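You operate a simulated robot arm through the tools that you are given. There is no shell and no other tool. Be economical: measure what you need, move in short steps, check, and stop when the job is done.

Carry out the task below with a simulated robot arm. There is one attempt and no reset: what you move stays moved.

## Task
Top up the blue vial to about its line, then cap it and press the cap home.
Fine: close the water lever before capping; take the cap of the vial's own colour; the vial stays under the cap press.

The check looks at the end state, three seconds after you hand in, the way a careful person would. Anything else that was tipped, shoved, dropped, spilled or broken makes it a failure. A push-on lid holds only when it is set on centred and level and pressed home; a screw cap is set on level and turned clockwise until tight.

## Robot
A 7-joint arm with a two-finger parallel gripper, fixed in place. Base frame: the origin is at the foot of the arm, x ahead of it, y to its left, z up; the work surface is at about z = 0.72. Units: m, degrees, N and s.
Its first joint turns from -166.0 to 166.0 degrees. Payload 4.4 kg.
Tool frame: the origin (TCP) lies between the finger pads and is the grasp point; the fingertips stand 0.023 m ahead of it; z points along the fingers, y is the line along which they close. Largest opening 0.094 m; finger width 0.038, thickness 0.01; the body of the gripper, 0.054 by 0.096 m, starts 0.039 m behind the TCP.
Orientation is that of the tool frame in the base frame, as a unit quaternion [w, x, y, z]. With the fingers straight down and closing along the base's y, the tool's x points along the base's -x, its y along +y and its z along -z.

## Interface
- The arm moves only by the tool send_rows. Its argument "commands" is one flat list of numbers, 7 for each row, row after row: the shift along the tool's x, y, z in units of 50 mm (1.0 is 50 mm), then the turn, a rotation vector about the tool's x, y, z in units of 8 degrees (1.0 is 8 degrees), then the finger opening in m, from 0 to 0.094. In form: [dx, dy, dz, ax, ay, az, jaw, dx, dy, dz, ax, ay, az, jaw, ...]. A call has 1 to 12 rows; each row shifts and turns the commanded pose from where the row before left it, along the tool's axes as they then stand. A call with a number of a shift or a turn outside -1 to 1 is refused whole. Each row takes 0.2 s and may step no farther than 0.05 m and 8.6 degrees from the row before; otherwise, or with a gripper value out of range, the whole call is refused. Where a pose cannot be reached the arm comes as near as it can. A force on the tool above 40 N (or 10 N above the force at the start of the call, whichever is more), or a blocked arm, ends the call early, and 0.2 s more pass. The fingers move at their own pace (about 0.072 m/s each) and stop on an object; they squeeze with about 30 N. The grip force told is the motor's: it shows also when the fingers shut on nothing. Time passes only in rows, and 0.2 s behind the last, so rows that do not move let the fingers close. It gives the time, the measured TCP pose, the force on the tool (base axes), the opening and the grip force at its end, in the units of the frame above (readings bear some noise), with the torque about the TCP (base axes, N m) and any sound that the robot's microphone picked up.
- Cameras (640 x 400 px; columns grow to the right, rows downward): "scene" is fixed at [0.4001, 0.4988, 1.2884]; the picture's right is [-0.17, -0.99, 0.00], its down [-0.73, 0.13, -0.67] and it looks along [0.66, -0.11, -0.74] (base axes); focal length 295 px, centre (320, 200). "wrist" rides on the gripper at [0.086, 0.016, -0.074] in the tool frame; the picture's right is [-0.18, 0.98, 0.00], its down [-0.58, -0.11, -0.81] and it looks along [-0.79, -0.15, 0.59] (tool axes); focal length 243 px, centre (320, 200). There is no depth. A picture from a camera that has moved, and an enlarged one, comes with that camera's place and axes in the base frame and with its lens.
- capture(camera): a new picture of that camera. No time passes.
- enlarge(camera, box): a new picture of the part [left, top, right, bottom] of that camera's present view, enlarged. No time passes.
- job_done(): hands the job in; it is judged then, once.

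Go step by step. Nothing tells you positions but the pictures and the camera data: compare them with the known pose of the tool, close in by small moves and look again before you grip or let go. The budget is 120 turns and 76 pictures, counting those below and the enlarged ones. Unless the task says otherwise, let go and move clear before handing in, and close with one line.

The tools are called after "Emit:" by a JSON object that holds its "name" and its "arguments". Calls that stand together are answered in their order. send_rows: Moves the arm, as the interface text tells. Its arguments: {"type":"object","properties":{"commands":{"type":"array"}},"required":["commands"]} The other tools are called the same way: capture (camera) takes a picture; enlarge (camera, box) takes an enlarged picture of a part of a camera's view; job_done () hands the job in.

At the start:

```text
time_s: 0.0
tool_pos: [0.6411, 0.3496, 1.072]
tcp_rot: [-0.001, 0.001, 1.0, 0.0]
force: [-0.7, 1.0, -0.3]
wrist_torque: [-0.01, 0.0, -0.02]
width: 0.0939
finger_force: 0.1
```

scene: 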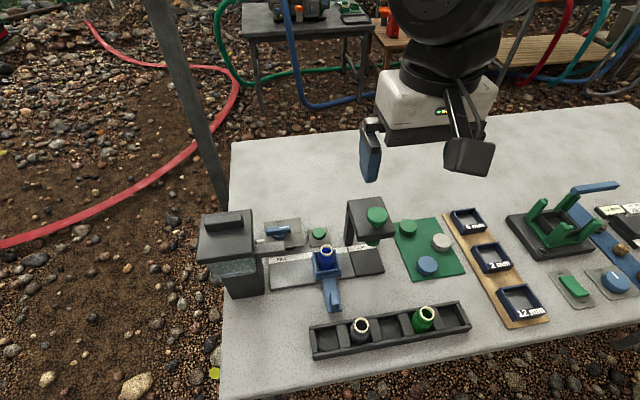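
wrist: 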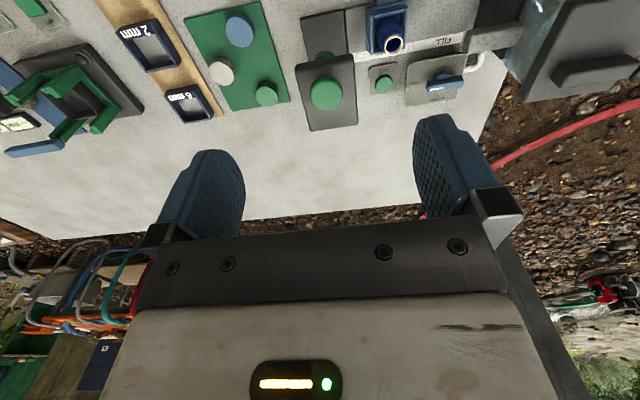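

I see a filling station with a blue vial in a blue carriage on a rail, a press with a green button, and caps on a green mat. I'll look closer first.

Emit:
{"name": "enlarge", "arguments": {"camera": "scene", "box": [190, 180, 350, 320]}}

Emit:
{"name": "enlarge", "arguments": {"camera": "scene", "box": [300, 180, 480, 340]}}

Emit:
{"name": "enlarge", "arguments": {"camera": "wrist", "box": [290, 0, 500, 140]}}

```text
2.86 times, centred on (270, 250) of scene
camera zoom: at [0.4001, 0.4988, 1.2884], right [-0.17, -0.99, 0.0], down [-0.73, 0.13, -0.67], along [0.66, -0.11, -0.74], focal length 842 px, centre (463, 57)
```

zoom: 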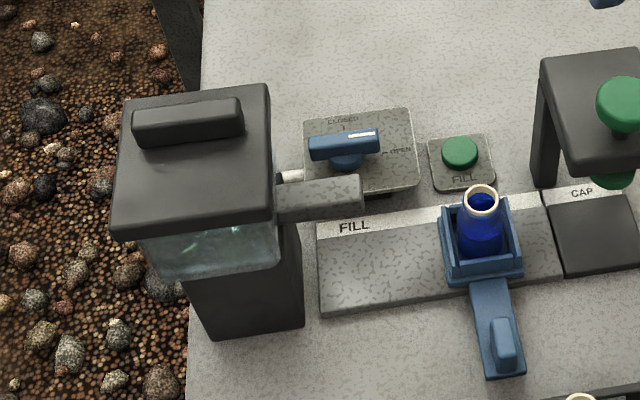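

```text
2.50 times, centred on (390, 260) of scene
camera zoom: at [0.4001, 0.4988, 1.2884], right [-0.17, -0.99, 0.0], down [-0.73, 0.13, -0.67], along [0.66, -0.11, -0.74], focal length 736 px, centre (145, 50)
```

zoom: 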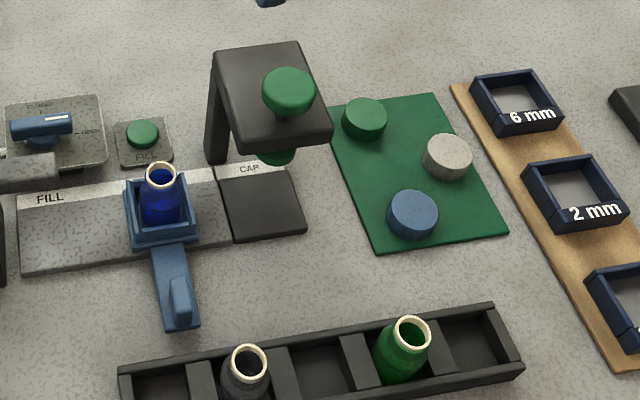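

```text
2.86 times, centred on (395, 70) of wrist
camera zoom: at [0.5541, 0.3678, 1.1472], right [0.18, 0.98, 0.0], down [0.58, -0.11, 0.81], along [0.79, -0.15, -0.59], focal length 693 px, centre (106, 571)
```

zoom: 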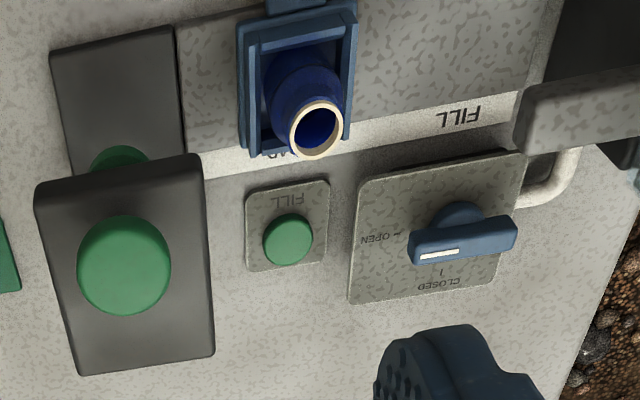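

The vial sits between FILL and CAP at about (0.705, 0.437), rim about z 0.80. The lever seems to point to OPEN. I'll move the wrist camera to look at the vial from the side.

Emit:
{"name": "send_rows", "arguments": {"commands": [0.564, 0.282, 0.488, 0, 0, 0, 0.094, 0.564, 0.282, 0.488, 0, 0, 0, 0.094, 0.564, 0.282, 0.488, 0, 0, 0, 0.094, 0.564, 0.282, 0.488, 0, 0, 0, 0.094, 0.564, 0.282, 0.488, 0, 0, 0, 0.094]}}

Emit:
{"name": "capture", "arguments": {"camera": "wrist"}}

```text
time_s: 1.2
tool_pos: [0.4991, 0.4221, 0.9504]
tcp_rot: [0.001, 0.0, 1.0, 0.0]
force: [-0.6, 0.3, 0.5]
wrist_torque: [0.0, -0.02, 0.0]
width: 0.0939
finger_force: 0.0
```

```text
70 pictures are left
camera wrist: at [0.4124, 0.4401, 1.0251], right [0.18, 0.98, 0.0], down [0.58, -0.11, 0.81], along [0.79, -0.15, -0.59], focal length 243 px, centre (320, 200)
```

wrist: 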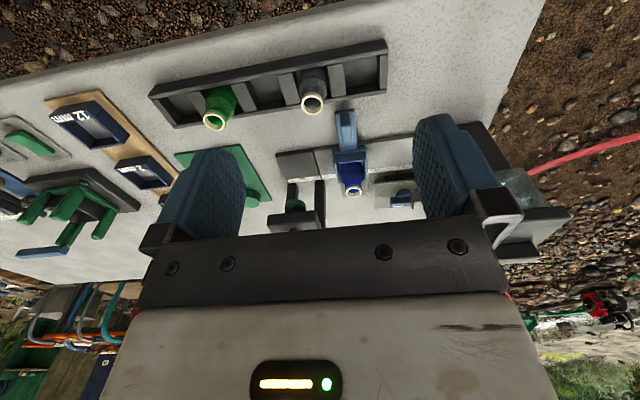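

Emit:
{"name": "enlarge", "arguments": {"camera": "wrist", "box": [310, 100, 400, 220]}}

Emit:
{"name": "enlarge", "arguments": {"camera": "scene", "box": [300, 235, 350, 315]}}

Emit:
{"name": "enlarge", "arguments": {"camera": "scene", "box": [250, 210, 330, 260]}}

```text
3.33 times, centred on (355, 160) of wrist
camera zoom: at [0.4124, 0.4401, 1.0251], right [0.18, 0.98, 0.0], down [0.58, -0.11, 0.81], along [0.79, -0.15, -0.59], focal length 809 px, centre (203, 333)
```

zoom: 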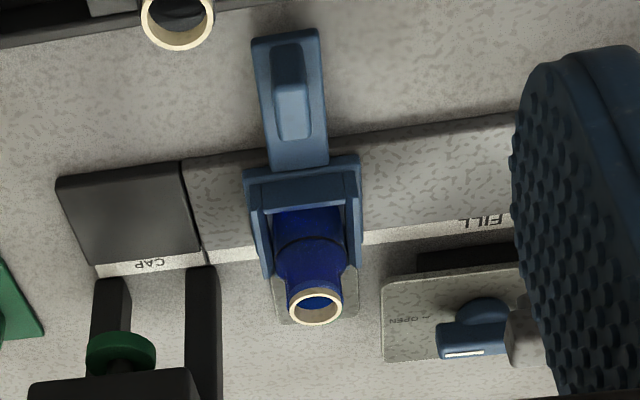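

```text
5.00 times, centred on (325, 275) of scene
camera zoom: at [0.4001, 0.4988, 1.2884], right [-0.17, -0.99, 0.0], down [-0.73, 0.13, -0.67], along [0.66, -0.11, -0.74], focal length 1473 px, centre (295, -175)
```

zoom: 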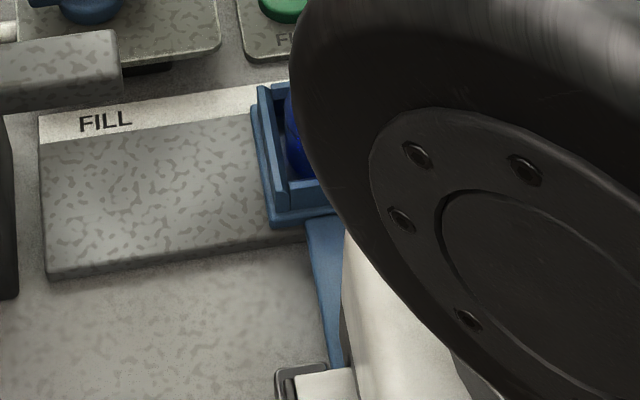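

```text
8.00 times, centred on (290, 235) of scene
camera zoom: at [0.4001, 0.4988, 1.2884], right [-0.17, -0.99, 0.0], down [-0.73, 0.13, -0.67], along [0.66, -0.11, -0.74], focal length 2357 px, centre (560, -80)
```

zoom: 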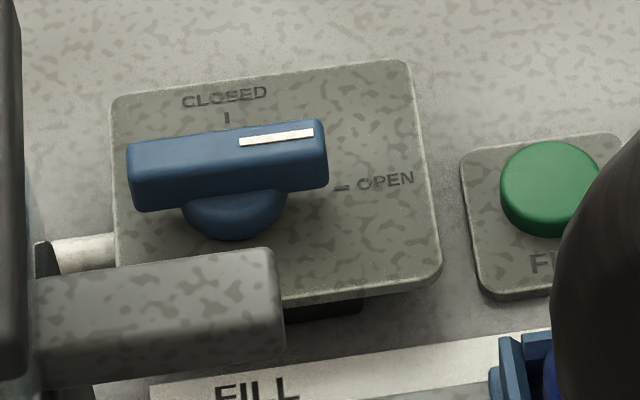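

The lever mark points at OPEN, so the water is on and CLOSED is a quarter turn towards +x. I'll fetch the carriage handle, whose knob is at about (0.62, 0.437), starting with a hover above it.

Emit:
{"name": "send_rows", "arguments": {"commands": [-0.452, 0.06, 0.6, 0, 0, 0, 0.05, -0.452, 0.06, 0.6, 0, 0, 0, 0.05, -0.452, 0.06, 0.6, 0, 0, 0, 0.05, -0.452, 0.06, 0.6, 0, 0, 0, 0.05, -0.452, 0.06, 0.6, 0, 0, 0, 0.05]}}

Emit:
{"name": "capture", "arguments": {"camera": "wrist"}}

Emit:
{"name": "capture", "arguments": {"camera": "scene"}}

```text
time_s: 2.4
tool_pos: [0.6137, 0.4347, 0.7995]
tcp_rot: [-0.001, 0.0, 1.0, 0.0]
force: [-0.6, 0.2, 0.3]
wrist_torque: [0.01, 0.01, -0.03]
width: 0.0499
finger_force: 0.0
```

```text
66 pictures are left
camera wrist: at [0.5266, 0.452, 0.875], right [0.18, 0.98, 0.0], down [0.58, -0.11, 0.81], along [0.79, -0.15, -0.59], focal length 243 px, centre (320, 200)
```

wrist: 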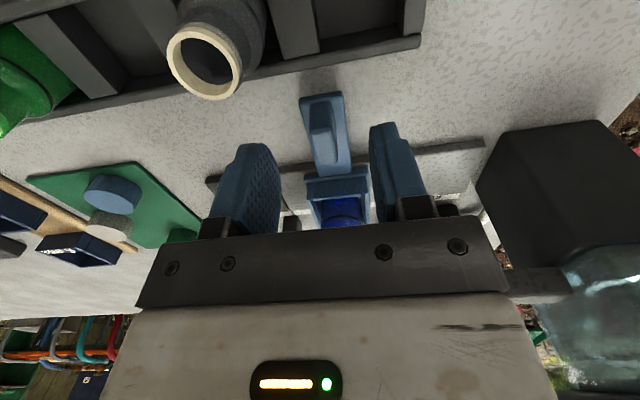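

```text
65 pictures are left
```

scene: 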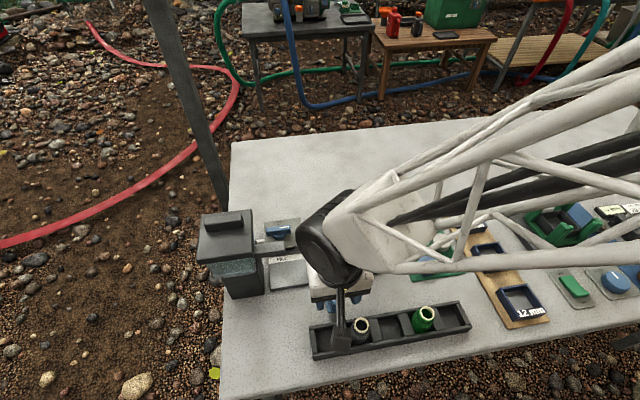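

The knob is between the fingers. I'll lower a little and close.

Emit:
{"name": "send_rows", "arguments": {"commands": [0, 0.04, 0.28, 0, 0, 0, 0.05, 0, 0, 0.28, 0, 0, 0, 0.05, 0, 0, 0, 0, 0, 0, 0.0, 0, 0, 0, 0, 0, 0, 0.0, 0, 0, 0, 0, 0, 0, 0.0]}}

Emit:
{"name": "capture", "arguments": {"camera": "wrist"}}

```text
time_s: 3.6
tool_pos: [0.6133, 0.4368, 0.7715]
tcp_rot: [0.0, -0.001, 1.0, 0.0]
force: [3.8, -1.8, -2.2]
wrist_torque: [-0.02, 0.02, 0.03]
width: 0.0136
finger_force: 45.6
```

```text
64 pictures are left
camera wrist: at [0.5266, 0.4548, 0.8465], right [0.18, 0.98, 0.0], down [0.58, -0.11, 0.81], along [0.79, -0.15, -0.59], focal length 243 px, centre (320, 200)
```

wrist: 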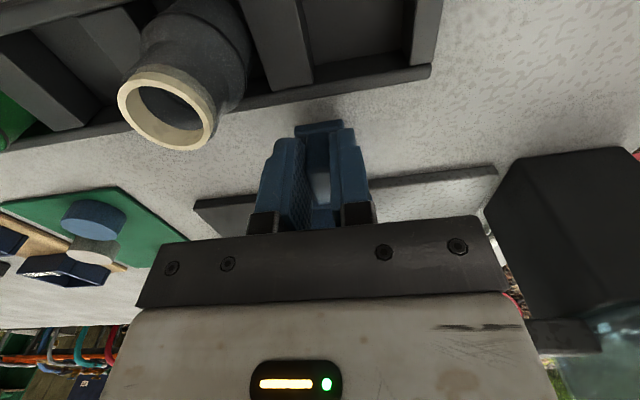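

Gripped at 13.6 mm. I'll slide towards FILL slowly.

Emit:
{"name": "send_rows", "arguments": {"commands": [0, 0.2, 0, 0, 0, 0, 0.0, 0, 0.2, 0, 0, 0, 0, 0.0, 0, 0.2, 0, 0, 0, 0, 0.0, 0, 0.2, 0, 0, 0, 0, 0.0, 0, 0.2, 0, 0, 0, 0, 0.0]}}

Emit:
{"name": "enlarge", "arguments": {"camera": "scene", "box": [190, 180, 350, 320]}}

Emit:
{"name": "capture", "arguments": {"camera": "wrist"}}

```text
time_s: 4.8
tool_pos: [0.6122, 0.4869, 0.771]
tcp_rot: [0.0, 0.0, 1.0, 0.0]
force: [10.8, -0.6, -14.6]
wrist_torque: [-0.08, 1.15, 0.07]
width: 0.0136
finger_force: 44.6
```

```text
2.86 times, centred on (270, 250) of scene
camera zoom: at [0.4001, 0.4988, 1.2884], right [-0.17, -0.99, 0.0], down [-0.73, 0.13, -0.67], along [0.66, -0.11, -0.74], focal length 842 px, centre (463, 57)
```

zoom: 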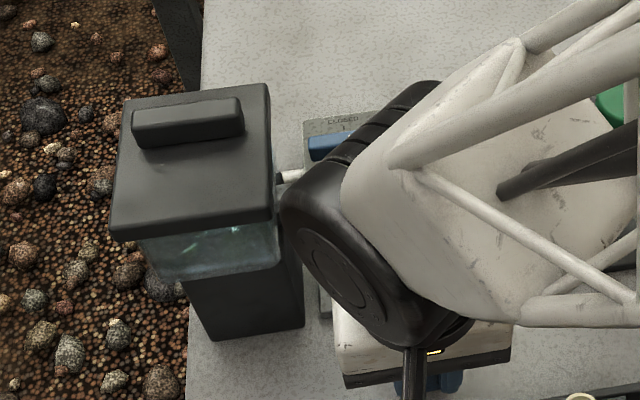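

```text
62 pictures are left
camera wrist: at [0.5265, 0.5054, 0.8468], right [0.18, 0.98, 0.0], down [0.58, -0.11, 0.81], along [0.79, -0.15, -0.59], focal length 243 px, centre (320, 200)
```

wrist: 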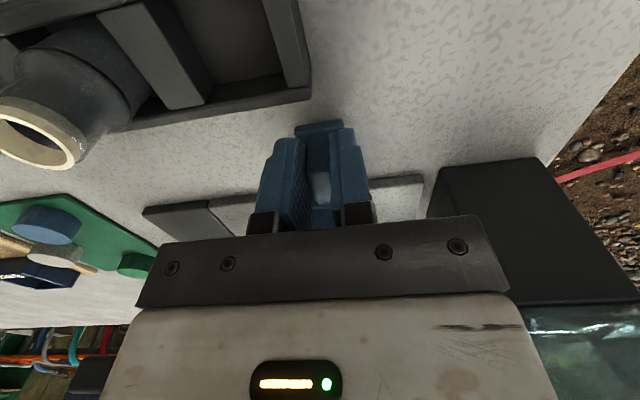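

It slides freely, with a slight sideways pull that suggests the rail is a little skewed. I'll continue with a small x correction, in tiny steps.

Emit:
{"name": "send_rows", "arguments": {"commands": [-0.04, 0.1, 0.02, 0, 0, 0, 0.0, -0.01, 0.1, 0, 0, 0, 0, 0.0, 0, 0.1, 0, 0, 0, 0, 0.0, 0, 0.1, 0, 0, 0, 0, 0.0]}}

```text
time_s: 5.8
tool_pos: [0.6141, 0.507, 0.7705]
tcp_rot: [0.0, -0.001, 1.0, 0.0]
force: [-29.8, 1.0, 14.3]
wrist_torque: [-0.03, 0.16, -0.06]
width: 0.0137
finger_force: 45.0
```

Emit:
{"name": "send_rows", "arguments": {"commands": [0.025, 0.0, -0.01, 0, 0, 0, 0.0, 0, 0.06, 0, 0, 0, 0, 0.0, 0, 0.06, 0, 0, 0, 0, 0.0]}}

Emit:
{"name": "capture", "arguments": {"camera": "wrist"}}

```text
time_s: 6.6
tool_pos: [0.6135, 0.5136, 0.7705]
tcp_rot: [0.0, 0.0, 1.0, 0.0]
force: [23.3, -0.7, -23.0]
wrist_torque: [0.0, -0.1, 0.07]
width: 0.0138
finger_force: 45.2
```

```text
61 pictures are left
camera wrist: at [0.5285, 0.5308, 0.8463], right [0.18, 0.98, 0.0], down [0.58, -0.11, 0.81], along [0.79, -0.15, -0.59], focal length 243 px, centre (320, 200)
```

wrist: 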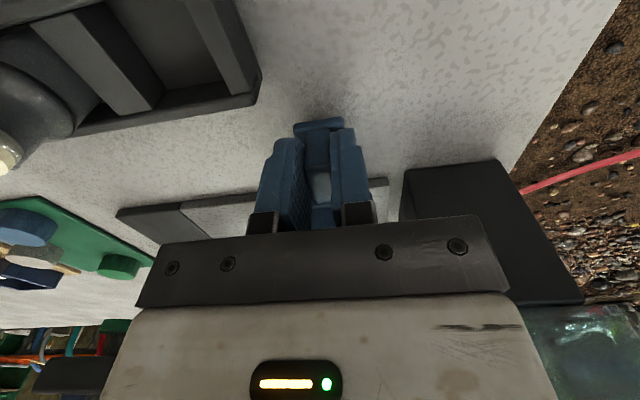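

Emit:
{"name": "send_rows", "arguments": {"commands": [-0.01, 0.04, 0.008, 0, 0, 0, 0.0, 0, 0.04, 0, 0, 0, 0, 0.0, 0, 0.04, 0, 0, 0, 0, 0.0]}}

```text
time_s: 7.4
tool_pos: [0.6137, 0.5204, 0.7718]
tcp_rot: [0.0, 0.0, 1.0, 0.0]
force: [14.4, 0.1, -6.8]
wrist_torque: [0.01, 1.12, 0.01]
width: 0.0135
finger_force: 45.3
```

I'll let go and back off to see where the vial sits relative to the spout.

Emit:
{"name": "send_rows", "arguments": {"commands": [0, 0, 0, 0, 0, 0, 0.045, 0, 0, 0, 0, 0, 0, 0.045, 0, 0, -0.6, 0, 0, 0, 0.045, 0, 0, -0.8, 0, 0, 0, 0.06, 0.7, -0.3, -0.6, 0, 0, 0, 0.094, 0.7, -0.3, -0.6, 0, 0, 0, 0.094, 0.7, -0.3, 0, 0, 0, 0, 0.094]}}

Emit:
{"name": "enlarge", "arguments": {"camera": "scene", "box": [250, 220, 330, 320]}}

Emit:
{"name": "enlarge", "arguments": {"camera": "wrist", "box": [300, 80, 480, 220]}}

```text
time_s: 9.0
tool_pos: [0.5086, 0.4742, 0.9017]
tcp_rot: [-0.001, -0.001, 1.0, 0.0]
force: [-0.1, 0.2, 0.0]
wrist_torque: [-0.01, 0.01, 0.05]
width: 0.0939
finger_force: 0.0
```

```text
4.00 times, centred on (290, 270) of scene
camera zoom: at [0.4001, 0.4988, 1.2884], right [-0.17, -0.99, 0.0], down [-0.73, 0.13, -0.67], along [0.66, -0.11, -0.74], focal length 1178 px, centre (440, -80)
```

zoom: 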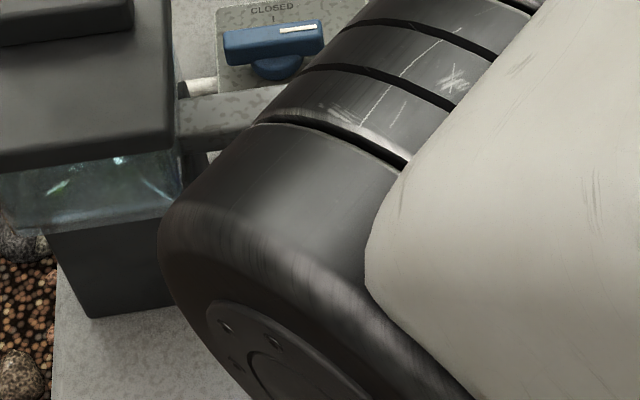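

```text
2.86 times, centred on (390, 150) of wrist
camera zoom: at [0.4222, 0.4917, 0.9771], right [0.18, 0.98, 0.0], down [0.58, -0.11, 0.81], along [0.79, -0.15, -0.59], focal length 693 px, centre (120, 343)
```

zoom: 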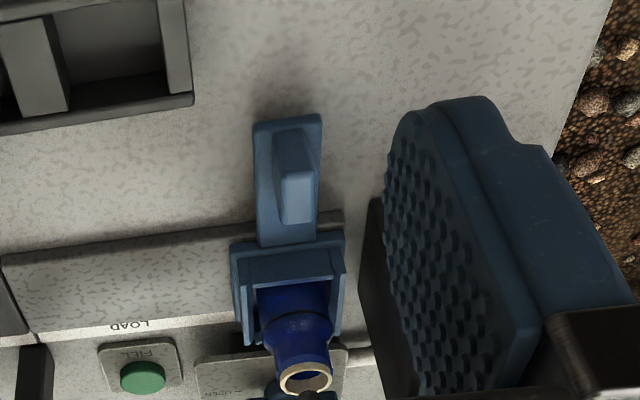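

Emit:
{"name": "enlarge", "arguments": {"camera": "wrist", "box": [340, 160, 440, 240]}}

```text
5.00 times, centred on (390, 200) of wrist
camera zoom: at [0.4222, 0.4917, 0.9771], right [0.18, 0.98, 0.0], down [0.58, -0.11, 0.81], along [0.79, -0.15, -0.59], focal length 1213 px, centre (-30, 200)
```

zoom: 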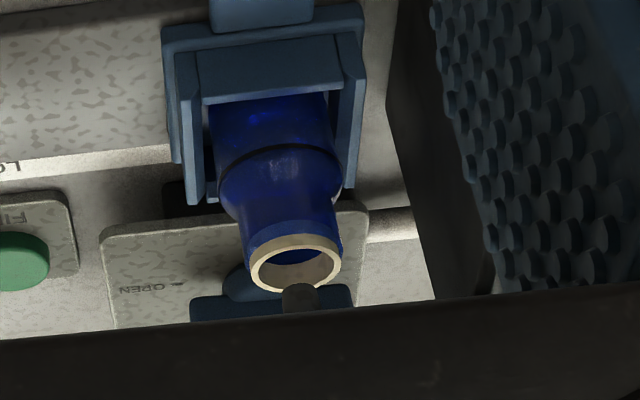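

The vial is under the nozzle (both at y≈0.526). Next I'll go over the FILL button, at about (0.788, 0.437), with the fingers closed, and use the scene camera to watch the level.

Emit:
{"name": "send_rows", "arguments": {"commands": [-0.4, -0.4, -0.2, 0, 0, 0, 0.0, -0.8, -0.34, 0, 0, 0, 0, 0.0, -0.9, 0, 0, 0, 0, 0, 0.0, -0.9, 0, 0, 0, 0, 0, 0.0, -0.9, 0, 0, 0, 0, 0, 0.0, -0.9, 0, 0, 0, 0, 0, 0.0, -0.78, 0, 0, 0, 0, 0, 0.0]}}

Emit:
{"name": "capture", "arguments": {"camera": "scene"}}

Emit:
{"name": "capture", "arguments": {"camera": "wrist"}}

Emit:
{"name": "enlarge", "arguments": {"camera": "scene", "box": [255, 225, 325, 285]}}

```text
time_s: 10.6
tool_pos: [0.7906, 0.4401, 0.9108]
tcp_rot: [0.0, 0.0, 1.0, 0.0]
force: [0.0, -0.1, 0.7]
wrist_torque: [0.02, -0.01, 0.03]
width: 0.0001
finger_force: 30.0
```

```text
57 pictures are left
```

scene: 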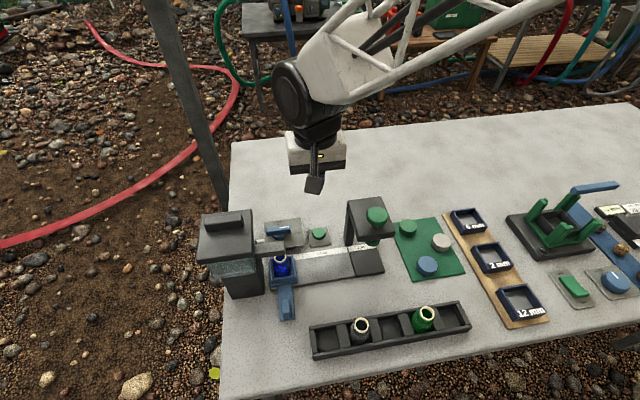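

```text
56 pictures are left
camera wrist: at [0.7039, 0.4587, 0.9863], right [0.18, 0.98, 0.0], down [0.58, -0.11, 0.81], along [0.79, -0.15, -0.59], focal length 243 px, centre (320, 200)
```

wrist: 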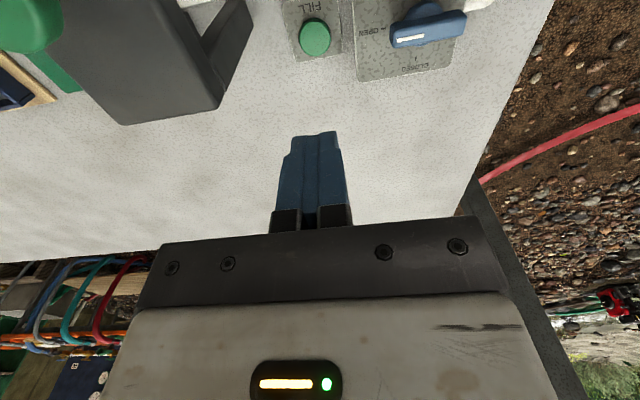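

```text
6.67 times, centred on (290, 255) of scene
camera zoom: at [0.4001, 0.4988, 1.2884], right [-0.17, -0.99, 0.0], down [-0.73, 0.13, -0.67], along [0.66, -0.11, -0.74], focal length 1964 px, centre (520, -167)
```

zoom: 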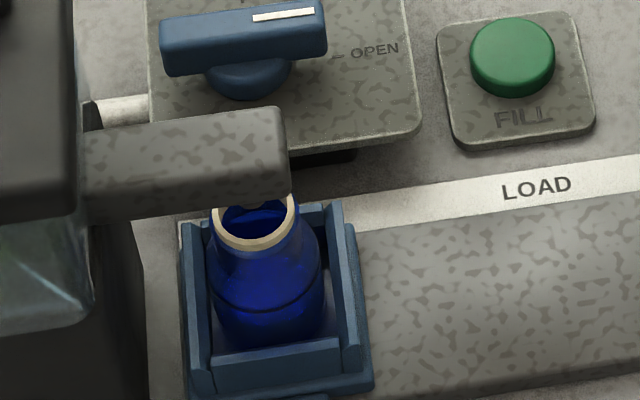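

The vial's ring line is visible and the FILL button is right beneath the tool at (0.79, 0.438). I'll descend to just above it.

Emit:
{"name": "send_rows", "arguments": {"commands": [0, -0.04, 0.68, 0, 0, 0, 0.0, 0, 0, 0.68, 0, 0, 0, 0.0, 0, 0, 0.68, 0, 0, 0, 0.0, 0, 0, 0.6, 0, 0, 0, 0.0]}}

Emit:
{"name": "capture", "arguments": {"camera": "scene"}}

Emit:
{"name": "enlarge", "arguments": {"camera": "scene", "box": [255, 225, 325, 285]}}

Emit:
{"name": "capture", "arguments": {"camera": "wrist"}}

```text
time_s: 11.6
tool_pos: [0.7881, 0.4354, 0.7787]
tcp_rot: [0.001, 0.0, 1.0, 0.0]
force: [-0.2, 0.0, 0.1]
wrist_torque: [0.0, -0.01, 0.01]
width: 0.0
finger_force: 29.9
```

```text
54 pictures are left
```

scene: 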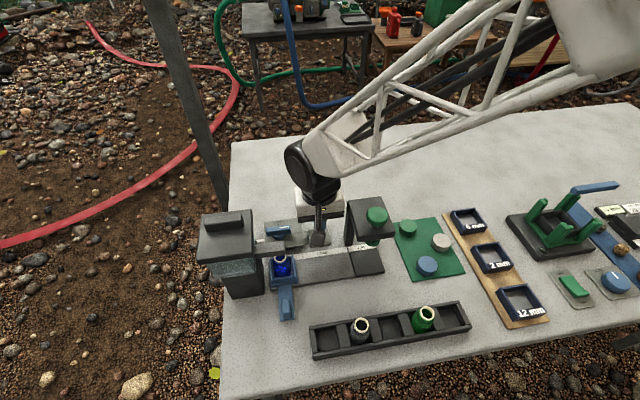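

```text
6.67 times, centred on (290, 255) of scene
camera zoom: at [0.4001, 0.4988, 1.2884], right [-0.17, -0.99, 0.0], down [-0.73, 0.13, -0.67], along [0.66, -0.11, -0.74], focal length 1964 px, centre (520, -167)
```

zoom: 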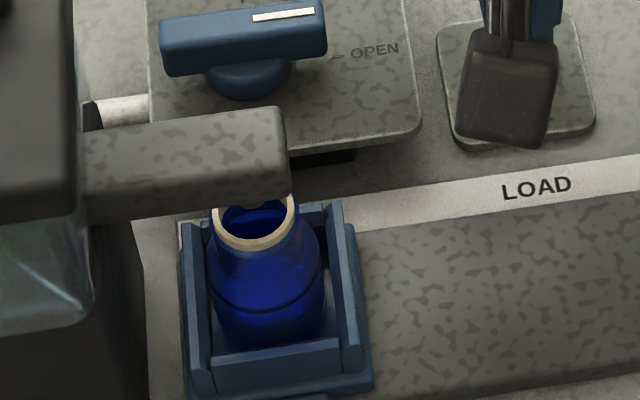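

```text
52 pictures are left
camera wrist: at [0.7022, 0.4533, 0.855], right [0.18, 0.98, 0.0], down [0.58, -0.11, 0.81], along [0.79, -0.15, -0.59], focal length 243 px, centre (320, 200)
```

wrist: 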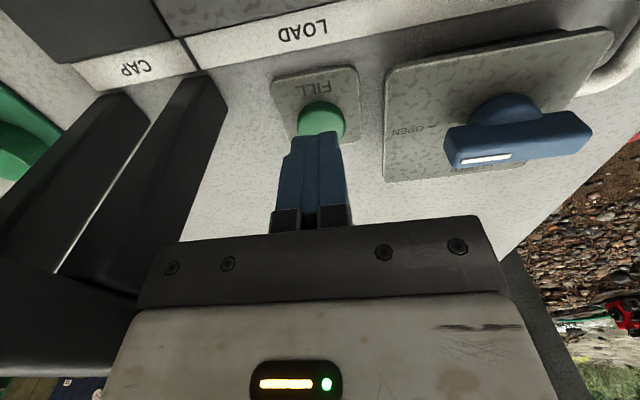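

Emit:
{"name": "send_rows", "arguments": {"commands": [0, 0.03, 0.06, 0, 0, 0, 0.0, 0, 0, 0.06, 0, 0, 0, 0.0, 0, 0, 0.06, 0, 0, 0, 0.0]}}

```text
time_s: 12.4
tool_pos: [0.7875, 0.4373, 0.7697]
tcp_rot: [0.0, 0.0, 1.0, 0.0]
force: [-0.2, 0.3, -0.2]
wrist_torque: [0.01, 0.0, -0.01]
width: 0.0002
finger_force: 30.4
```

Emit:
{"name": "send_rows", "arguments": {"commands": [0, 0, 0.05, 0, 0, 0, 0.0, 0, 0, 0.05, 0, 0, 0, 0.0]}}

```text
time_s: 13.0
tool_pos: [0.7871, 0.4367, 0.7647]
tcp_rot: [0.0, 0.001, 1.0, 0.0]
force: [-0.5, 0.1, -0.3]
wrist_torque: [0.0, -0.01, 0.0]
width: 0.0
finger_force: 29.7
```

Emit:
{"name": "send_rows", "arguments": {"commands": [0, 0, 0.04, 0, 0, 0, 0.0, 0, 0, 0.04, 0, 0, 0, 0.0]}}

Emit:
{"name": "enlarge", "arguments": {"camera": "wrist", "box": [260, 60, 400, 180]}}

```text
time_s: 13.6
tool_pos: [0.7876, 0.4367, 0.7615]
tcp_rot: [0.0, 0.001, 1.0, 0.0]
force: [-1.0, 0.6, -0.1]
wrist_torque: [-0.02, 0.03, 0.03]
width: 0.0001
finger_force: 29.9
```

```text
3.33 times, centred on (330, 120) of wrist
camera zoom: at [0.702, 0.4544, 0.8362], right [0.18, 0.98, 0.0], down [0.58, -0.11, 0.81], along [0.79, -0.15, -0.59], focal length 809 px, centre (287, 467)
```

zoom: 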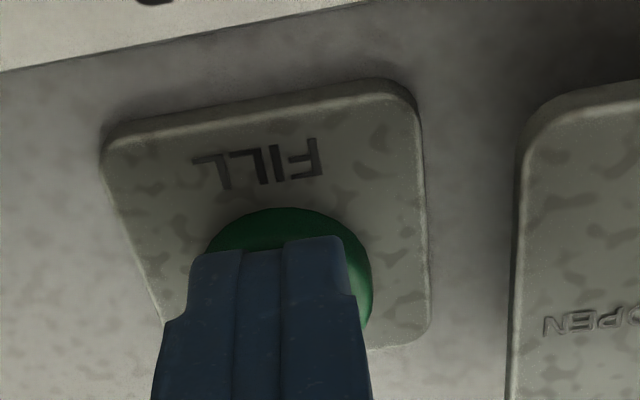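

Emit:
{"name": "send_rows", "arguments": {"commands": [0, 0, 0.03, 0, 0, 0, 0.0, 0, 0, 0.03, 0, 0, 0, 0.0]}}

```text
time_s: 14.2
tool_pos: [0.7888, 0.436, 0.7579]
tcp_rot: [0.0, 0.0, 1.0, 0.0]
force: [0.1, 0.0, 1.4]
wrist_torque: [0.02, -0.03, -0.01]
width: 0.0
finger_force: 29.9
```

Contact begins. A little further, then check the vial.

Emit:
{"name": "send_rows", "arguments": {"commands": [0, 0, 0.03, 0, 0, 0, 0.0]}}

Emit:
{"name": "enlarge", "arguments": {"camera": "scene", "box": [255, 225, 325, 285]}}

```text
time_s: 14.6
tool_pos: [0.7873, 0.4368, 0.7555]
tcp_rot: [0.0, 0.0, 1.0, 0.0]
force: [-0.6, 0.4, 0.1]
wrist_torque: [0.02, -0.02, -0.02]
width: 0.0
finger_force: 30.4
```

```text
6.67 times, centred on (290, 255) of scene
camera zoom: at [0.4001, 0.4988, 1.2884], right [-0.17, -0.99, 0.0], down [-0.73, 0.13, -0.67], along [0.66, -0.11, -0.74], focal length 1964 px, centre (520, -167)
```

zoom: 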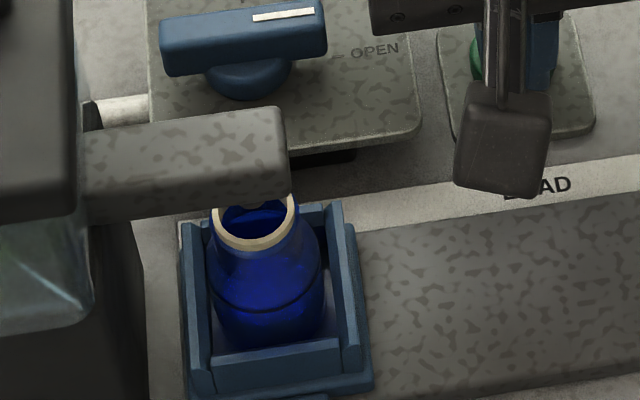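

Emit:
{"name": "send_rows", "arguments": {"commands": [0, 0, 0.03, 0, 0, 0, 0.0]}}

Emit:
{"name": "enlarge", "arguments": {"camera": "wrist", "box": [260, 60, 400, 180]}}

```text
time_s: 15.0
tool_pos: [0.7884, 0.438, 0.7539]
tcp_rot: [0.0, 0.0, 1.0, -0.001]
force: [-0.3, -0.3, 1.2]
wrist_torque: [0.01, -0.04, 0.04]
width: 0.0
finger_force: 30.0
```

```text
3.33 times, centred on (330, 120) of wrist
camera zoom: at [0.7021, 0.455, 0.8304], right [0.18, 0.98, 0.0], down [0.58, -0.11, 0.81], along [0.79, -0.15, -0.59], focal length 809 px, centre (287, 467)
```

zoom: 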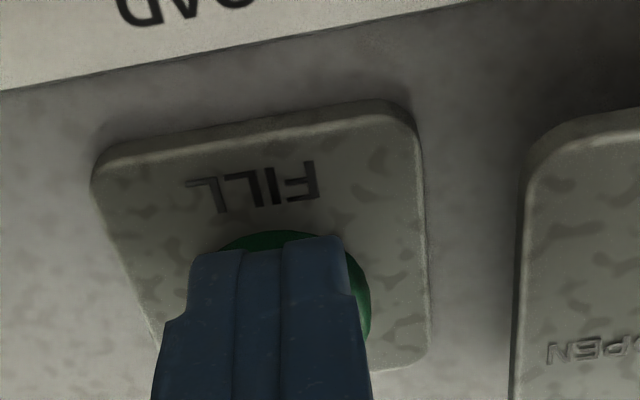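

Emit:
{"name": "send_rows", "arguments": {"commands": [0, 0, 0.03, 0, 0, 0, 0.0]}}

Emit:
{"name": "enlarge", "arguments": {"camera": "scene", "box": [255, 225, 325, 285]}}

```text
time_s: 15.4
tool_pos: [0.7873, 0.4375, 0.7533]
tcp_rot: [0.0, 0.0, 1.0, 0.0]
force: [-0.5, 0.3, 2.7]
wrist_torque: [0.0, -0.03, 0.03]
width: 0.0
finger_force: 29.9
heard: click
```

```text
6.67 times, centred on (290, 255) of scene
camera zoom: at [0.4001, 0.4988, 1.2884], right [-0.17, -0.99, 0.0], down [-0.73, 0.13, -0.67], along [0.66, -0.11, -0.74], focal length 1964 px, centre (520, -167)
```

zoom: 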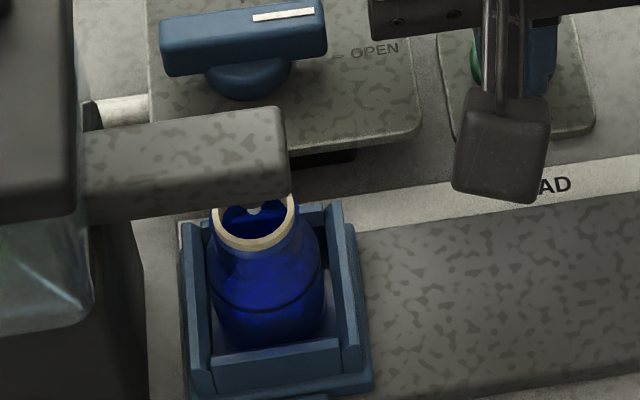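

It clicked and water is flowing. I'll hold briefly and check.

Emit:
{"name": "send_rows", "arguments": {"commands": [0, 0, 0, 0, 0, 0, 0.0]}}

Emit:
{"name": "enlarge", "arguments": {"camera": "scene", "box": [265, 240, 305, 275]}}

```text
time_s: 15.8
tool_pos: [0.7876, 0.436, 0.7537]
tcp_rot: [0.001, 0.0, 1.0, 0.0]
force: [0.0, 1.3, 2.9]
wrist_torque: [0.02, -0.04, 0.01]
width: 0.0
finger_force: 29.9
```

```text
11.43 times, centred on (285, 258) of scene
camera zoom: at [0.4001, 0.4988, 1.2884], right [-0.17, -0.99, 0.0], down [-0.73, 0.13, -0.67], along [0.66, -0.11, -0.74], focal length 3367 px, centre (720, -457)
```

zoom: 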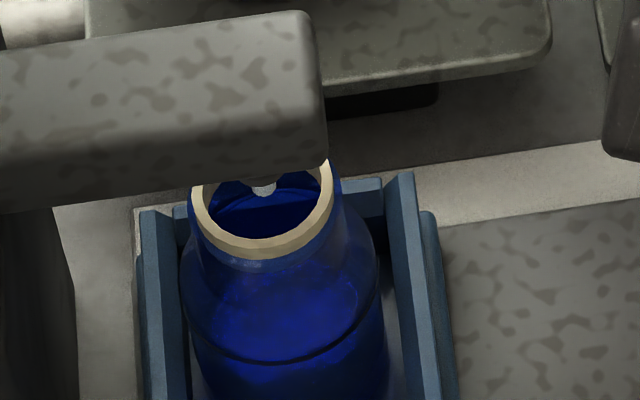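

Emit:
{"name": "send_rows", "arguments": {"commands": [0, 0, -0.1, 0, 0, 0, 0.0]}}

Emit:
{"name": "enlarge", "arguments": {"camera": "scene", "box": [265, 245, 305, 280]}}

```text
time_s: 16.2
tool_pos: [0.7895, 0.4367, 0.7577]
tcp_rot: [0.0, 0.0, 1.0, 0.001]
force: [-0.6, 0.4, 0.1]
wrist_torque: [-0.03, -0.01, 0.02]
width: 0.0002
finger_force: 30.0
```

```text
11.43 times, centred on (285, 262) of scene
camera zoom: at [0.4001, 0.4988, 1.2884], right [-0.17, -0.99, 0.0], down [-0.73, 0.13, -0.67], along [0.66, -0.11, -0.74], focal length 3367 px, centre (720, -514)
```

zoom: 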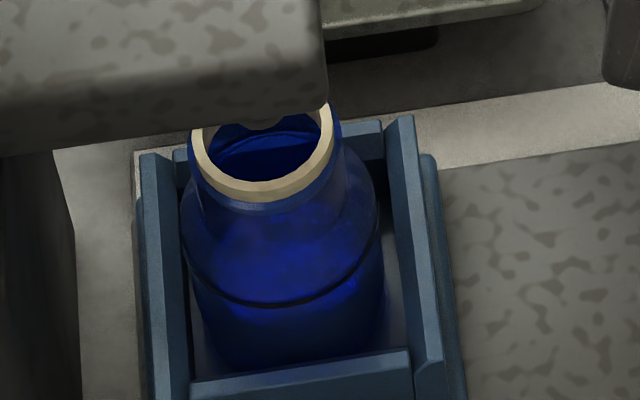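

Emit:
{"name": "enlarge", "arguments": {"camera": "scene", "box": [274, 258, 294, 274]}}

```text
16.00 times, centred on (284, 266) of scene
camera zoom: at [0.4001, 0.4988, 1.2884], right [-0.17, -0.99, 0.0], down [-0.73, 0.13, -0.67], along [0.66, -0.11, -0.74], focal length 4713 px, centre (896, -856)
```

zoom: 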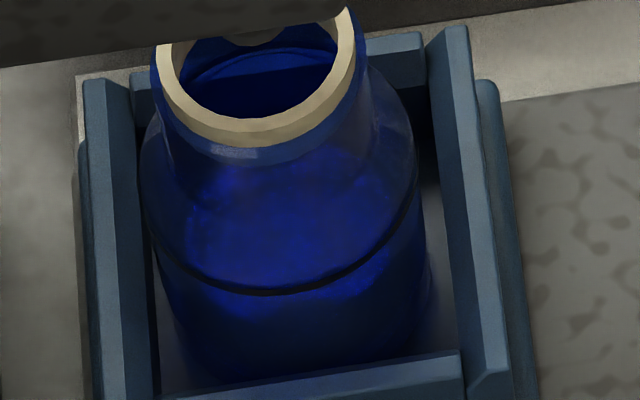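

The brighter ellipse is the water surface, still perhaps 8 mm below the line; release stops the flow. I'll give one short pulse.

Emit:
{"name": "send_rows", "arguments": {"commands": [0, 0, 0.11, 0, 0, 0, 0.0, 0, 0, -0.11, 0, 0, 0, 0.0]}}

Emit:
{"name": "enlarge", "arguments": {"camera": "scene", "box": [274, 258, 294, 274]}}

```text
time_s: 16.8
tool_pos: [0.7884, 0.4373, 0.758]
tcp_rot: [0.0, 0.0, 1.0, 0.0]
force: [-0.3, -0.5, -0.4]
wrist_torque: [0.0, -0.04, -0.01]
width: 0.0001
finger_force: 30.1
heard: click
```

```text
16.00 times, centred on (284, 266) of scene
camera zoom: at [0.4001, 0.4988, 1.2884], right [-0.17, -0.99, 0.0], down [-0.73, 0.13, -0.67], along [0.66, -0.11, -0.74], focal length 4713 px, centre (896, -856)
```

zoom: 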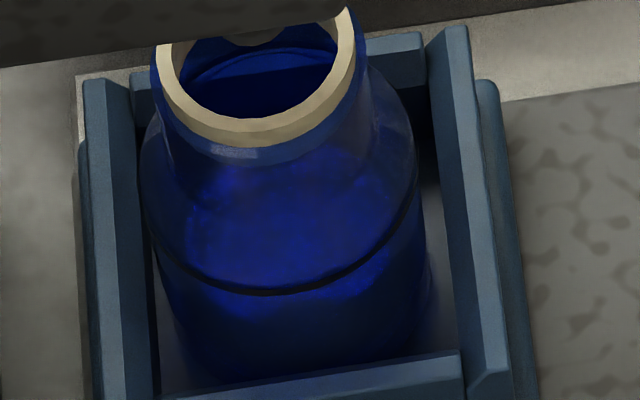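

Emit:
{"name": "send_rows", "arguments": {"commands": [0, 0, 0.11, 0, 0, 0, 0.0, 0, 0, 0.0, 0, 0, 0, 0.0, 0, 0, -0.11, 0, 0, 0, 0.0]}}

Emit:
{"name": "enlarge", "arguments": {"camera": "scene", "box": [274, 258, 294, 274]}}

```text
time_s: 17.6
tool_pos: [0.7874, 0.4367, 0.7586]
tcp_rot: [0.0, 0.0, 1.0, 0.0]
force: [0.1, 1.3, 0.3]
wrist_torque: [0.01, -0.02, 0.0]
width: 0.0002
finger_force: 30.3
heard: click
```

```text
16.00 times, centred on (284, 266) of scene
camera zoom: at [0.4001, 0.4988, 1.2884], right [-0.17, -0.99, 0.0], down [-0.73, 0.13, -0.67], along [0.66, -0.11, -0.74], focal length 4713 px, centre (896, -856)
```

zoom: 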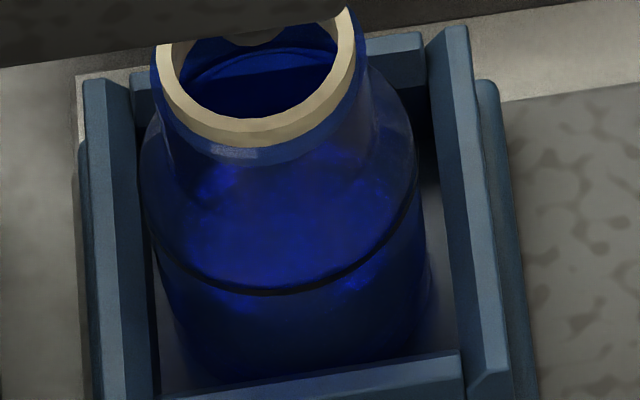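

The surface rose about 2 mm, so I'll give another, slightly longer pulse.

Emit:
{"name": "send_rows", "arguments": {"commands": [0, 0, 0.11, 0, 0, 0, 0.0, 0, 0, 0.0, 0, 0, 0, 0.0, 0, 0, 0.0, 0, 0, 0, 0.0, 0, 0, -0.11, 0, 0, 0, 0.0]}}

Emit:
{"name": "enlarge", "arguments": {"camera": "scene", "box": [274, 258, 294, 274]}}

```text
time_s: 18.6
tool_pos: [0.7881, 0.4363, 0.7577]
tcp_rot: [0.0, 0.0, 1.0, 0.0]
force: [0.2, 0.4, -0.1]
wrist_torque: [-0.01, 0.02, -0.03]
width: 0.0
finger_force: 30.3
heard: click
```

```text
16.00 times, centred on (284, 266) of scene
camera zoom: at [0.4001, 0.4988, 1.2884], right [-0.17, -0.99, 0.0], down [-0.73, 0.13, -0.67], along [0.66, -0.11, -0.74], focal length 4713 px, centre (896, -856)
```

zoom: 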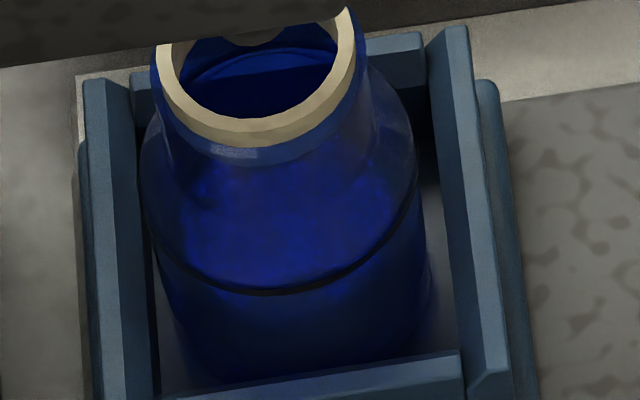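

The surface is close to the line, but the viewing angle leaves doubt. I'll move back and take a near-horizontal look with the wrist camera.

Emit:
{"name": "send_rows", "arguments": {"commands": [0, 0, -1, 0, 0, 0, 0.0, 0, 0, -1, 0, 0, 0, 0.0, 0, 0, -1, 0, 0, 0, 0.0, 0.9, 0.296, 0, 0, 0, 0, 0.094, 0.9, 0.296, 0, 0, 0, 0, 0.094, 0.9, 0.296, 0, 0, 0, 0, 0.094, 0.9, 0.296, 0, 0, 0, 0, 0.094, 0.9, 0.296, 0, 0, 0, 0, 0.094, 0, 0, 0.72, 0, 0, 0, 0.094, 0, 0, 0.72, 0, 0, 0, 0.094, 0, 0, 0.72, 0, 0, 0, 0.094]}}

Emit:
{"name": "send_rows", "arguments": {"commands": [0, 0, 0, 0, -0.95, 0, 0.094, 0, 0, 0, 0, -0.95, 0, 0.094, 0, 0, 0, 0, -0.95, 0, 0.094, 0, 0, 0, 0, -0.9, 0, 0.094]}}

Emit:
{"name": "capture", "arguments": {"camera": "wrist"}}

```text
time_s: 21.0
tool_pos: [0.5634, 0.5094, 0.8018]
tcp_rot: [0.001, 0.0, 1.0, 0.001]
force: [1.4, 0.7, 0.2]
wrist_torque: [-0.02, 0.0, 0.02]
width: 0.0938
finger_force: 0.0
```

```text
time_s: 22.0
tool_pos: [0.5642, 0.5104, 0.8009]
tcp_rot: [0.26, -0.001, 0.966, 0.001]
force: [-0.2, -0.1, 1.0]
wrist_torque: [0.01, 0.03, 0.0]
width: 0.0941
finger_force: 0.0
```

```text
41 pictures are left
camera wrist: at [0.4515, 0.5287, 0.8225], right [0.16, 0.98, 0.09], down [0.1, -0.11, 0.99], along [0.98, -0.15, -0.11], focal length 243 px, centre (320, 200)
```

wrist: 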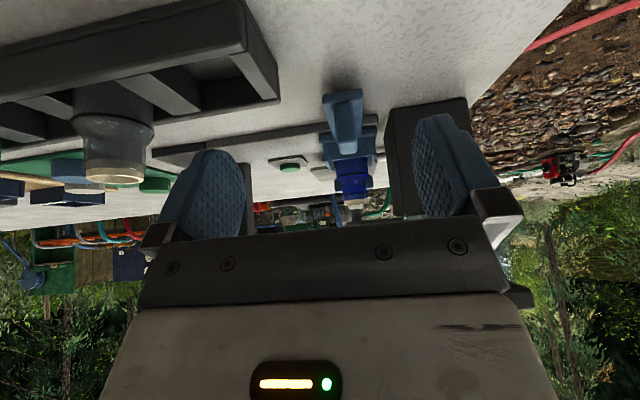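

Emit:
{"name": "enlarge", "arguments": {"camera": "wrist", "box": [332, 150, 376, 210]}}

```text
6.67 times, centred on (354, 180) of wrist
camera zoom: at [0.4515, 0.5287, 0.8225], right [0.16, 0.98, 0.09], down [0.1, -0.11, 0.99], along [0.98, -0.15, -0.11], focal length 1618 px, centre (93, 333)
```

zoom: 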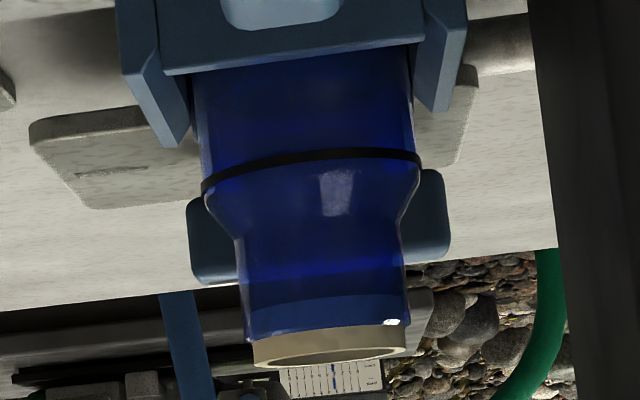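

Emit:
{"name": "enlarge", "arguments": {"camera": "wrist", "box": [344, 155, 370, 182]}}

```text
14.81 times, centred on (357, 168) of wrist
camera zoom: at [0.4515, 0.5287, 0.8225], right [0.16, 0.98, 0.09], down [0.1, -0.11, 0.99], along [0.98, -0.15, -0.11], focal length 3594 px, centre (-228, 667)
```

zoom: 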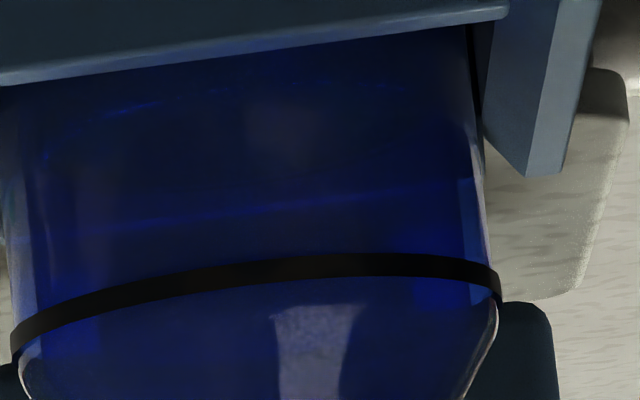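

The level looks to be about 2–4 mm below the ring. I'll go back for one more short pulse.

Emit:
{"name": "send_rows", "arguments": {"commands": [0, 0, 0, 0, 0.95, 0, 0.094, 0, 0, 0, 0, 0.95, 0, 0.094, 0, 0, 0, 0, 0.95, 0, 0.094, 0, 0, 0, 0, 0.9, 0, 0.0, 0, 0, -0.72, 0, 0, 0, 0.0, 0, 0, -0.72, 0, 0, 0, 0.0, 0, 0, -0.72, 0, 0, 0, 0.0]}}

Emit:
{"name": "send_rows", "arguments": {"commands": [-0.9, -0.296, 0, 0, 0, 0, 0.0, -0.9, -0.296, 0, 0, 0, 0, 0.0, -0.9, -0.296, 0, 0, 0, 0, 0.0, -0.9, -0.296, 0, 0, 0, 0, 0.0, -0.9, -0.296, 0, 0, 0, 0, 0.0, 0, 0, 0.95, 0, 0, 0, 0.0, 0, 0, 0.95, 0, 0, 0, 0.0, 0, 0, 0.95, 0, 0, 0, 0.0]}}

```text
time_s: 23.6
tool_pos: [0.5633, 0.511, 0.9069]
tcp_rot: [0.0, -0.001, 1.0, 0.001]
force: [0.3, -0.2, 0.5]
wrist_torque: [0.0, -0.02, 0.01]
width: 0.0
finger_force: 30.3
```

```text
time_s: 25.4
tool_pos: [0.787, 0.4372, 0.7664]
tcp_rot: [0.001, 0.0, 1.0, 0.001]
force: [0.2, 0.2, 0.2]
wrist_torque: [-0.03, 0.0, -0.01]
width: 0.0001
finger_force: 30.2
```

Emit:
{"name": "send_rows", "arguments": {"commands": [0, 0, 0.16, 0, 0, 0, 0.0, 0, 0, 0.12, 0, 0, 0, 0.0, 0, 0, 0.0, 0, 0, 0, 0.0, 0, 0, 0.0, 0, 0, 0, 0.0, 0, 0, -0.12, 0, 0, 0, 0.0]}}

Emit:
{"name": "enlarge", "arguments": {"camera": "scene", "box": [274, 258, 294, 274]}}

```text
time_s: 26.6
tool_pos: [0.7882, 0.4352, 0.758]
tcp_rot: [-0.001, 0.0, 1.0, 0.0]
force: [0.5, 0.2, 0.3]
wrist_torque: [-0.01, -0.03, 0.0]
width: 0.0
finger_force: 29.8
heard: click
```

```text
16.00 times, centred on (284, 266) of scene
camera zoom: at [0.4001, 0.4988, 1.2884], right [-0.17, -0.99, 0.0], down [-0.73, 0.13, -0.67], along [0.66, -0.11, -0.74], focal length 4713 px, centre (896, -856)
```

zoom: 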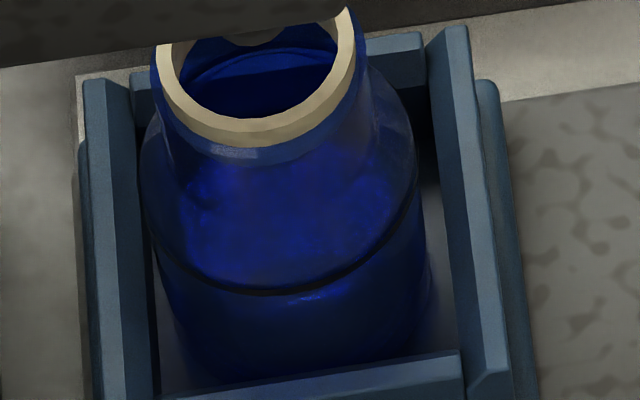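

Now the front of the surface nearly coincides with the ring. I'll verify once from the side, same pose as before.

Emit:
{"name": "send_rows", "arguments": {"commands": [0, 0, -1, 0, 0, 0, 0.0, 0, 0, -1, 0, 0, 0, 0.0, 0, 0, -1, 0, 0, 0, 0.0, 0.9, 0.296, 0, 0, 0, 0, 0.094, 0.9, 0.296, 0, 0, 0, 0, 0.094, 0.9, 0.296, 0, 0, 0, 0, 0.094, 0.9, 0.296, 0, 0, 0, 0, 0.094, 0.9, 0.296, 0, 0, 0, 0, 0.094, 0, 0, 0.72, 0, 0, 0, 0.094, 0, 0, 0.72, 0, 0, 0, 0.094, 0, 0, 0.72, 0, 0, 0, 0.094]}}

Emit:
{"name": "send_rows", "arguments": {"commands": [0, 0, 0, 0, -0.95, 0, 0.094, 0, 0, 0, 0, -0.95, 0, 0.094, 0, 0, 0, 0, -0.95, 0, 0.094, 0, 0, 0, 0, -0.9, 0, 0.094]}}

Emit:
{"name": "enlarge", "arguments": {"camera": "wrist", "box": [344, 155, 370, 182]}}

Emit:
{"name": "enlarge", "arguments": {"camera": "wrist", "box": [332, 150, 376, 210]}}

```text
time_s: 29.0
tool_pos: [0.5636, 0.5117, 0.798]
tcp_rot: [0.001, 0.0, 1.0, 0.001]
force: [-0.2, 0.0, 1.0]
wrist_torque: [0.04, 0.01, -0.05]
width: 0.0938
finger_force: 0.0
```

```text
time_s: 30.0
tool_pos: [0.5637, 0.5104, 0.8009]
tcp_rot: [0.26, 0.0, 0.966, 0.001]
force: [0.0, -0.5, 0.5]
wrist_torque: [-0.03, 0.01, 0.04]
width: 0.0938
finger_force: 0.1
```

```text
14.81 times, centred on (357, 168) of wrist
camera zoom: at [0.4511, 0.5292, 0.8216], right [0.16, 0.98, 0.09], down [0.1, -0.11, 0.99], along [0.98, -0.15, -0.11], focal length 3594 px, centre (-228, 667)
```

zoom: 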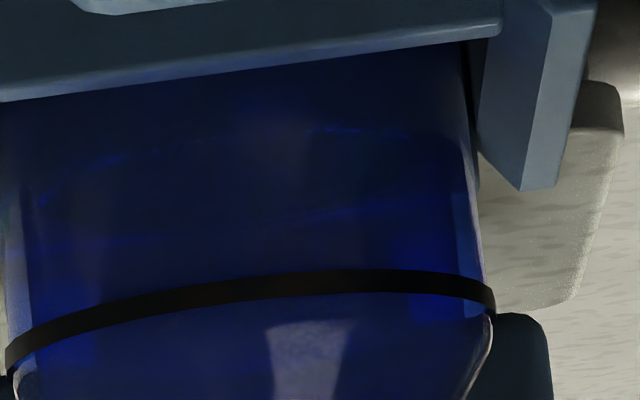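

```text
6.67 times, centred on (354, 180) of wrist
camera zoom: at [0.4511, 0.5292, 0.8216], right [0.16, 0.98, 0.09], down [0.1, -0.11, 0.99], along [0.98, -0.15, -0.11], focal length 1618 px, centre (93, 333)
```

zoom: 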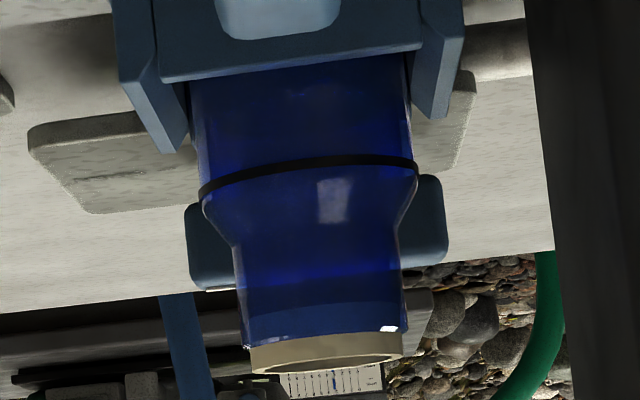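

Comparing the two side views, the faint ellipse that moved up is the water surface. Its size matches the bore, and it's still about 11 mm below the ring; the scene "blob" was only the lit bottom. I'll add about 1.4 s and re-measure.

Emit:
{"name": "send_rows", "arguments": {"commands": [0, 0, 0, 0, 0.95, 0, 0.094, 0, 0, 0, 0, 0.95, 0, 0.094, 0, 0, 0, 0, 0.95, 0, 0.094, 0, 0, 0, 0, 0.9, 0, 0.0, 0, 0, -0.72, 0, 0, 0, 0.0, 0, 0, -0.72, 0, 0, 0, 0.0, 0, 0, -0.72, 0, 0, 0, 0.0]}}

Emit:
{"name": "send_rows", "arguments": {"commands": [-0.9, -0.296, 0, 0, 0, 0, 0.0, -0.9, -0.296, 0, 0, 0, 0, 0.0, -0.9, -0.296, 0, 0, 0, 0, 0.0, -0.9, -0.296, 0, 0, 0, 0, 0.0, -0.9, -0.296, 0, 0, 0, 0, 0.0, 0, 0, 0.95, 0, 0, 0, 0.0, 0, 0, 0.95, 0, 0, 0, 0.0, 0, 0, 0.95, 0, 0, 0, 0.0]}}

Emit:
{"name": "send_rows", "arguments": {"commands": [0, 0, 0.16, 0, 0, 0, 0.0, 0, 0, 0.12, 0, 0, 0, 0.0, 0, 0, 0.0, 0, 0, 0, 0.0, 0, 0, 0.0, 0, 0, 0, 0.0, 0, 0, 0, 0, 0, 0, 0, 0, 0, 0, 0, 0, 0, 0, 0, 0, 0, 0, 0, 0, 0, 0, 0, 0, 0, 0, 0, 0, 0, 0, -0.12, 0, 0, 0, 0.0]}}

Emit:
{"name": "enlarge", "arguments": {"camera": "scene", "box": [274, 258, 294, 274]}}

```text
time_s: 31.6
tool_pos: [0.5648, 0.5089, 0.9089]
tcp_rot: [0.001, -0.001, 1.0, 0.0]
force: [0.5, 0.3, 0.4]
wrist_torque: [-0.03, -0.03, 0.03]
width: 0.0
finger_force: 30.1
```

```text
time_s: 33.4
tool_pos: [0.7882, 0.4372, 0.7661]
tcp_rot: [0.0, 0.0, 1.0, 0.0]
force: [0.0, 1.1, 1.4]
wrist_torque: [0.0, 0.02, 0.02]
width: 0.0
finger_force: 30.0
```

```text
time_s: 35.4
tool_pos: [0.7886, 0.4362, 0.7566]
tcp_rot: [0.001, 0.001, 1.0, 0.0]
force: [-0.3, 0.6, 1.1]
wrist_torque: [-0.02, 0.0, -0.01]
width: 0.0
finger_force: 29.6
heard: click
```

```text
16.00 times, centred on (284, 266) of scene
camera zoom: at [0.4001, 0.4988, 1.2884], right [-0.17, -0.99, 0.0], down [-0.73, 0.13, -0.67], along [0.66, -0.11, -0.74], focal length 4713 px, centre (896, -856)
```

zoom: 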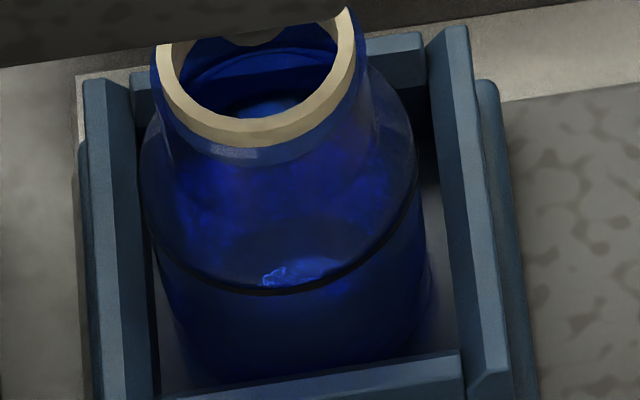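

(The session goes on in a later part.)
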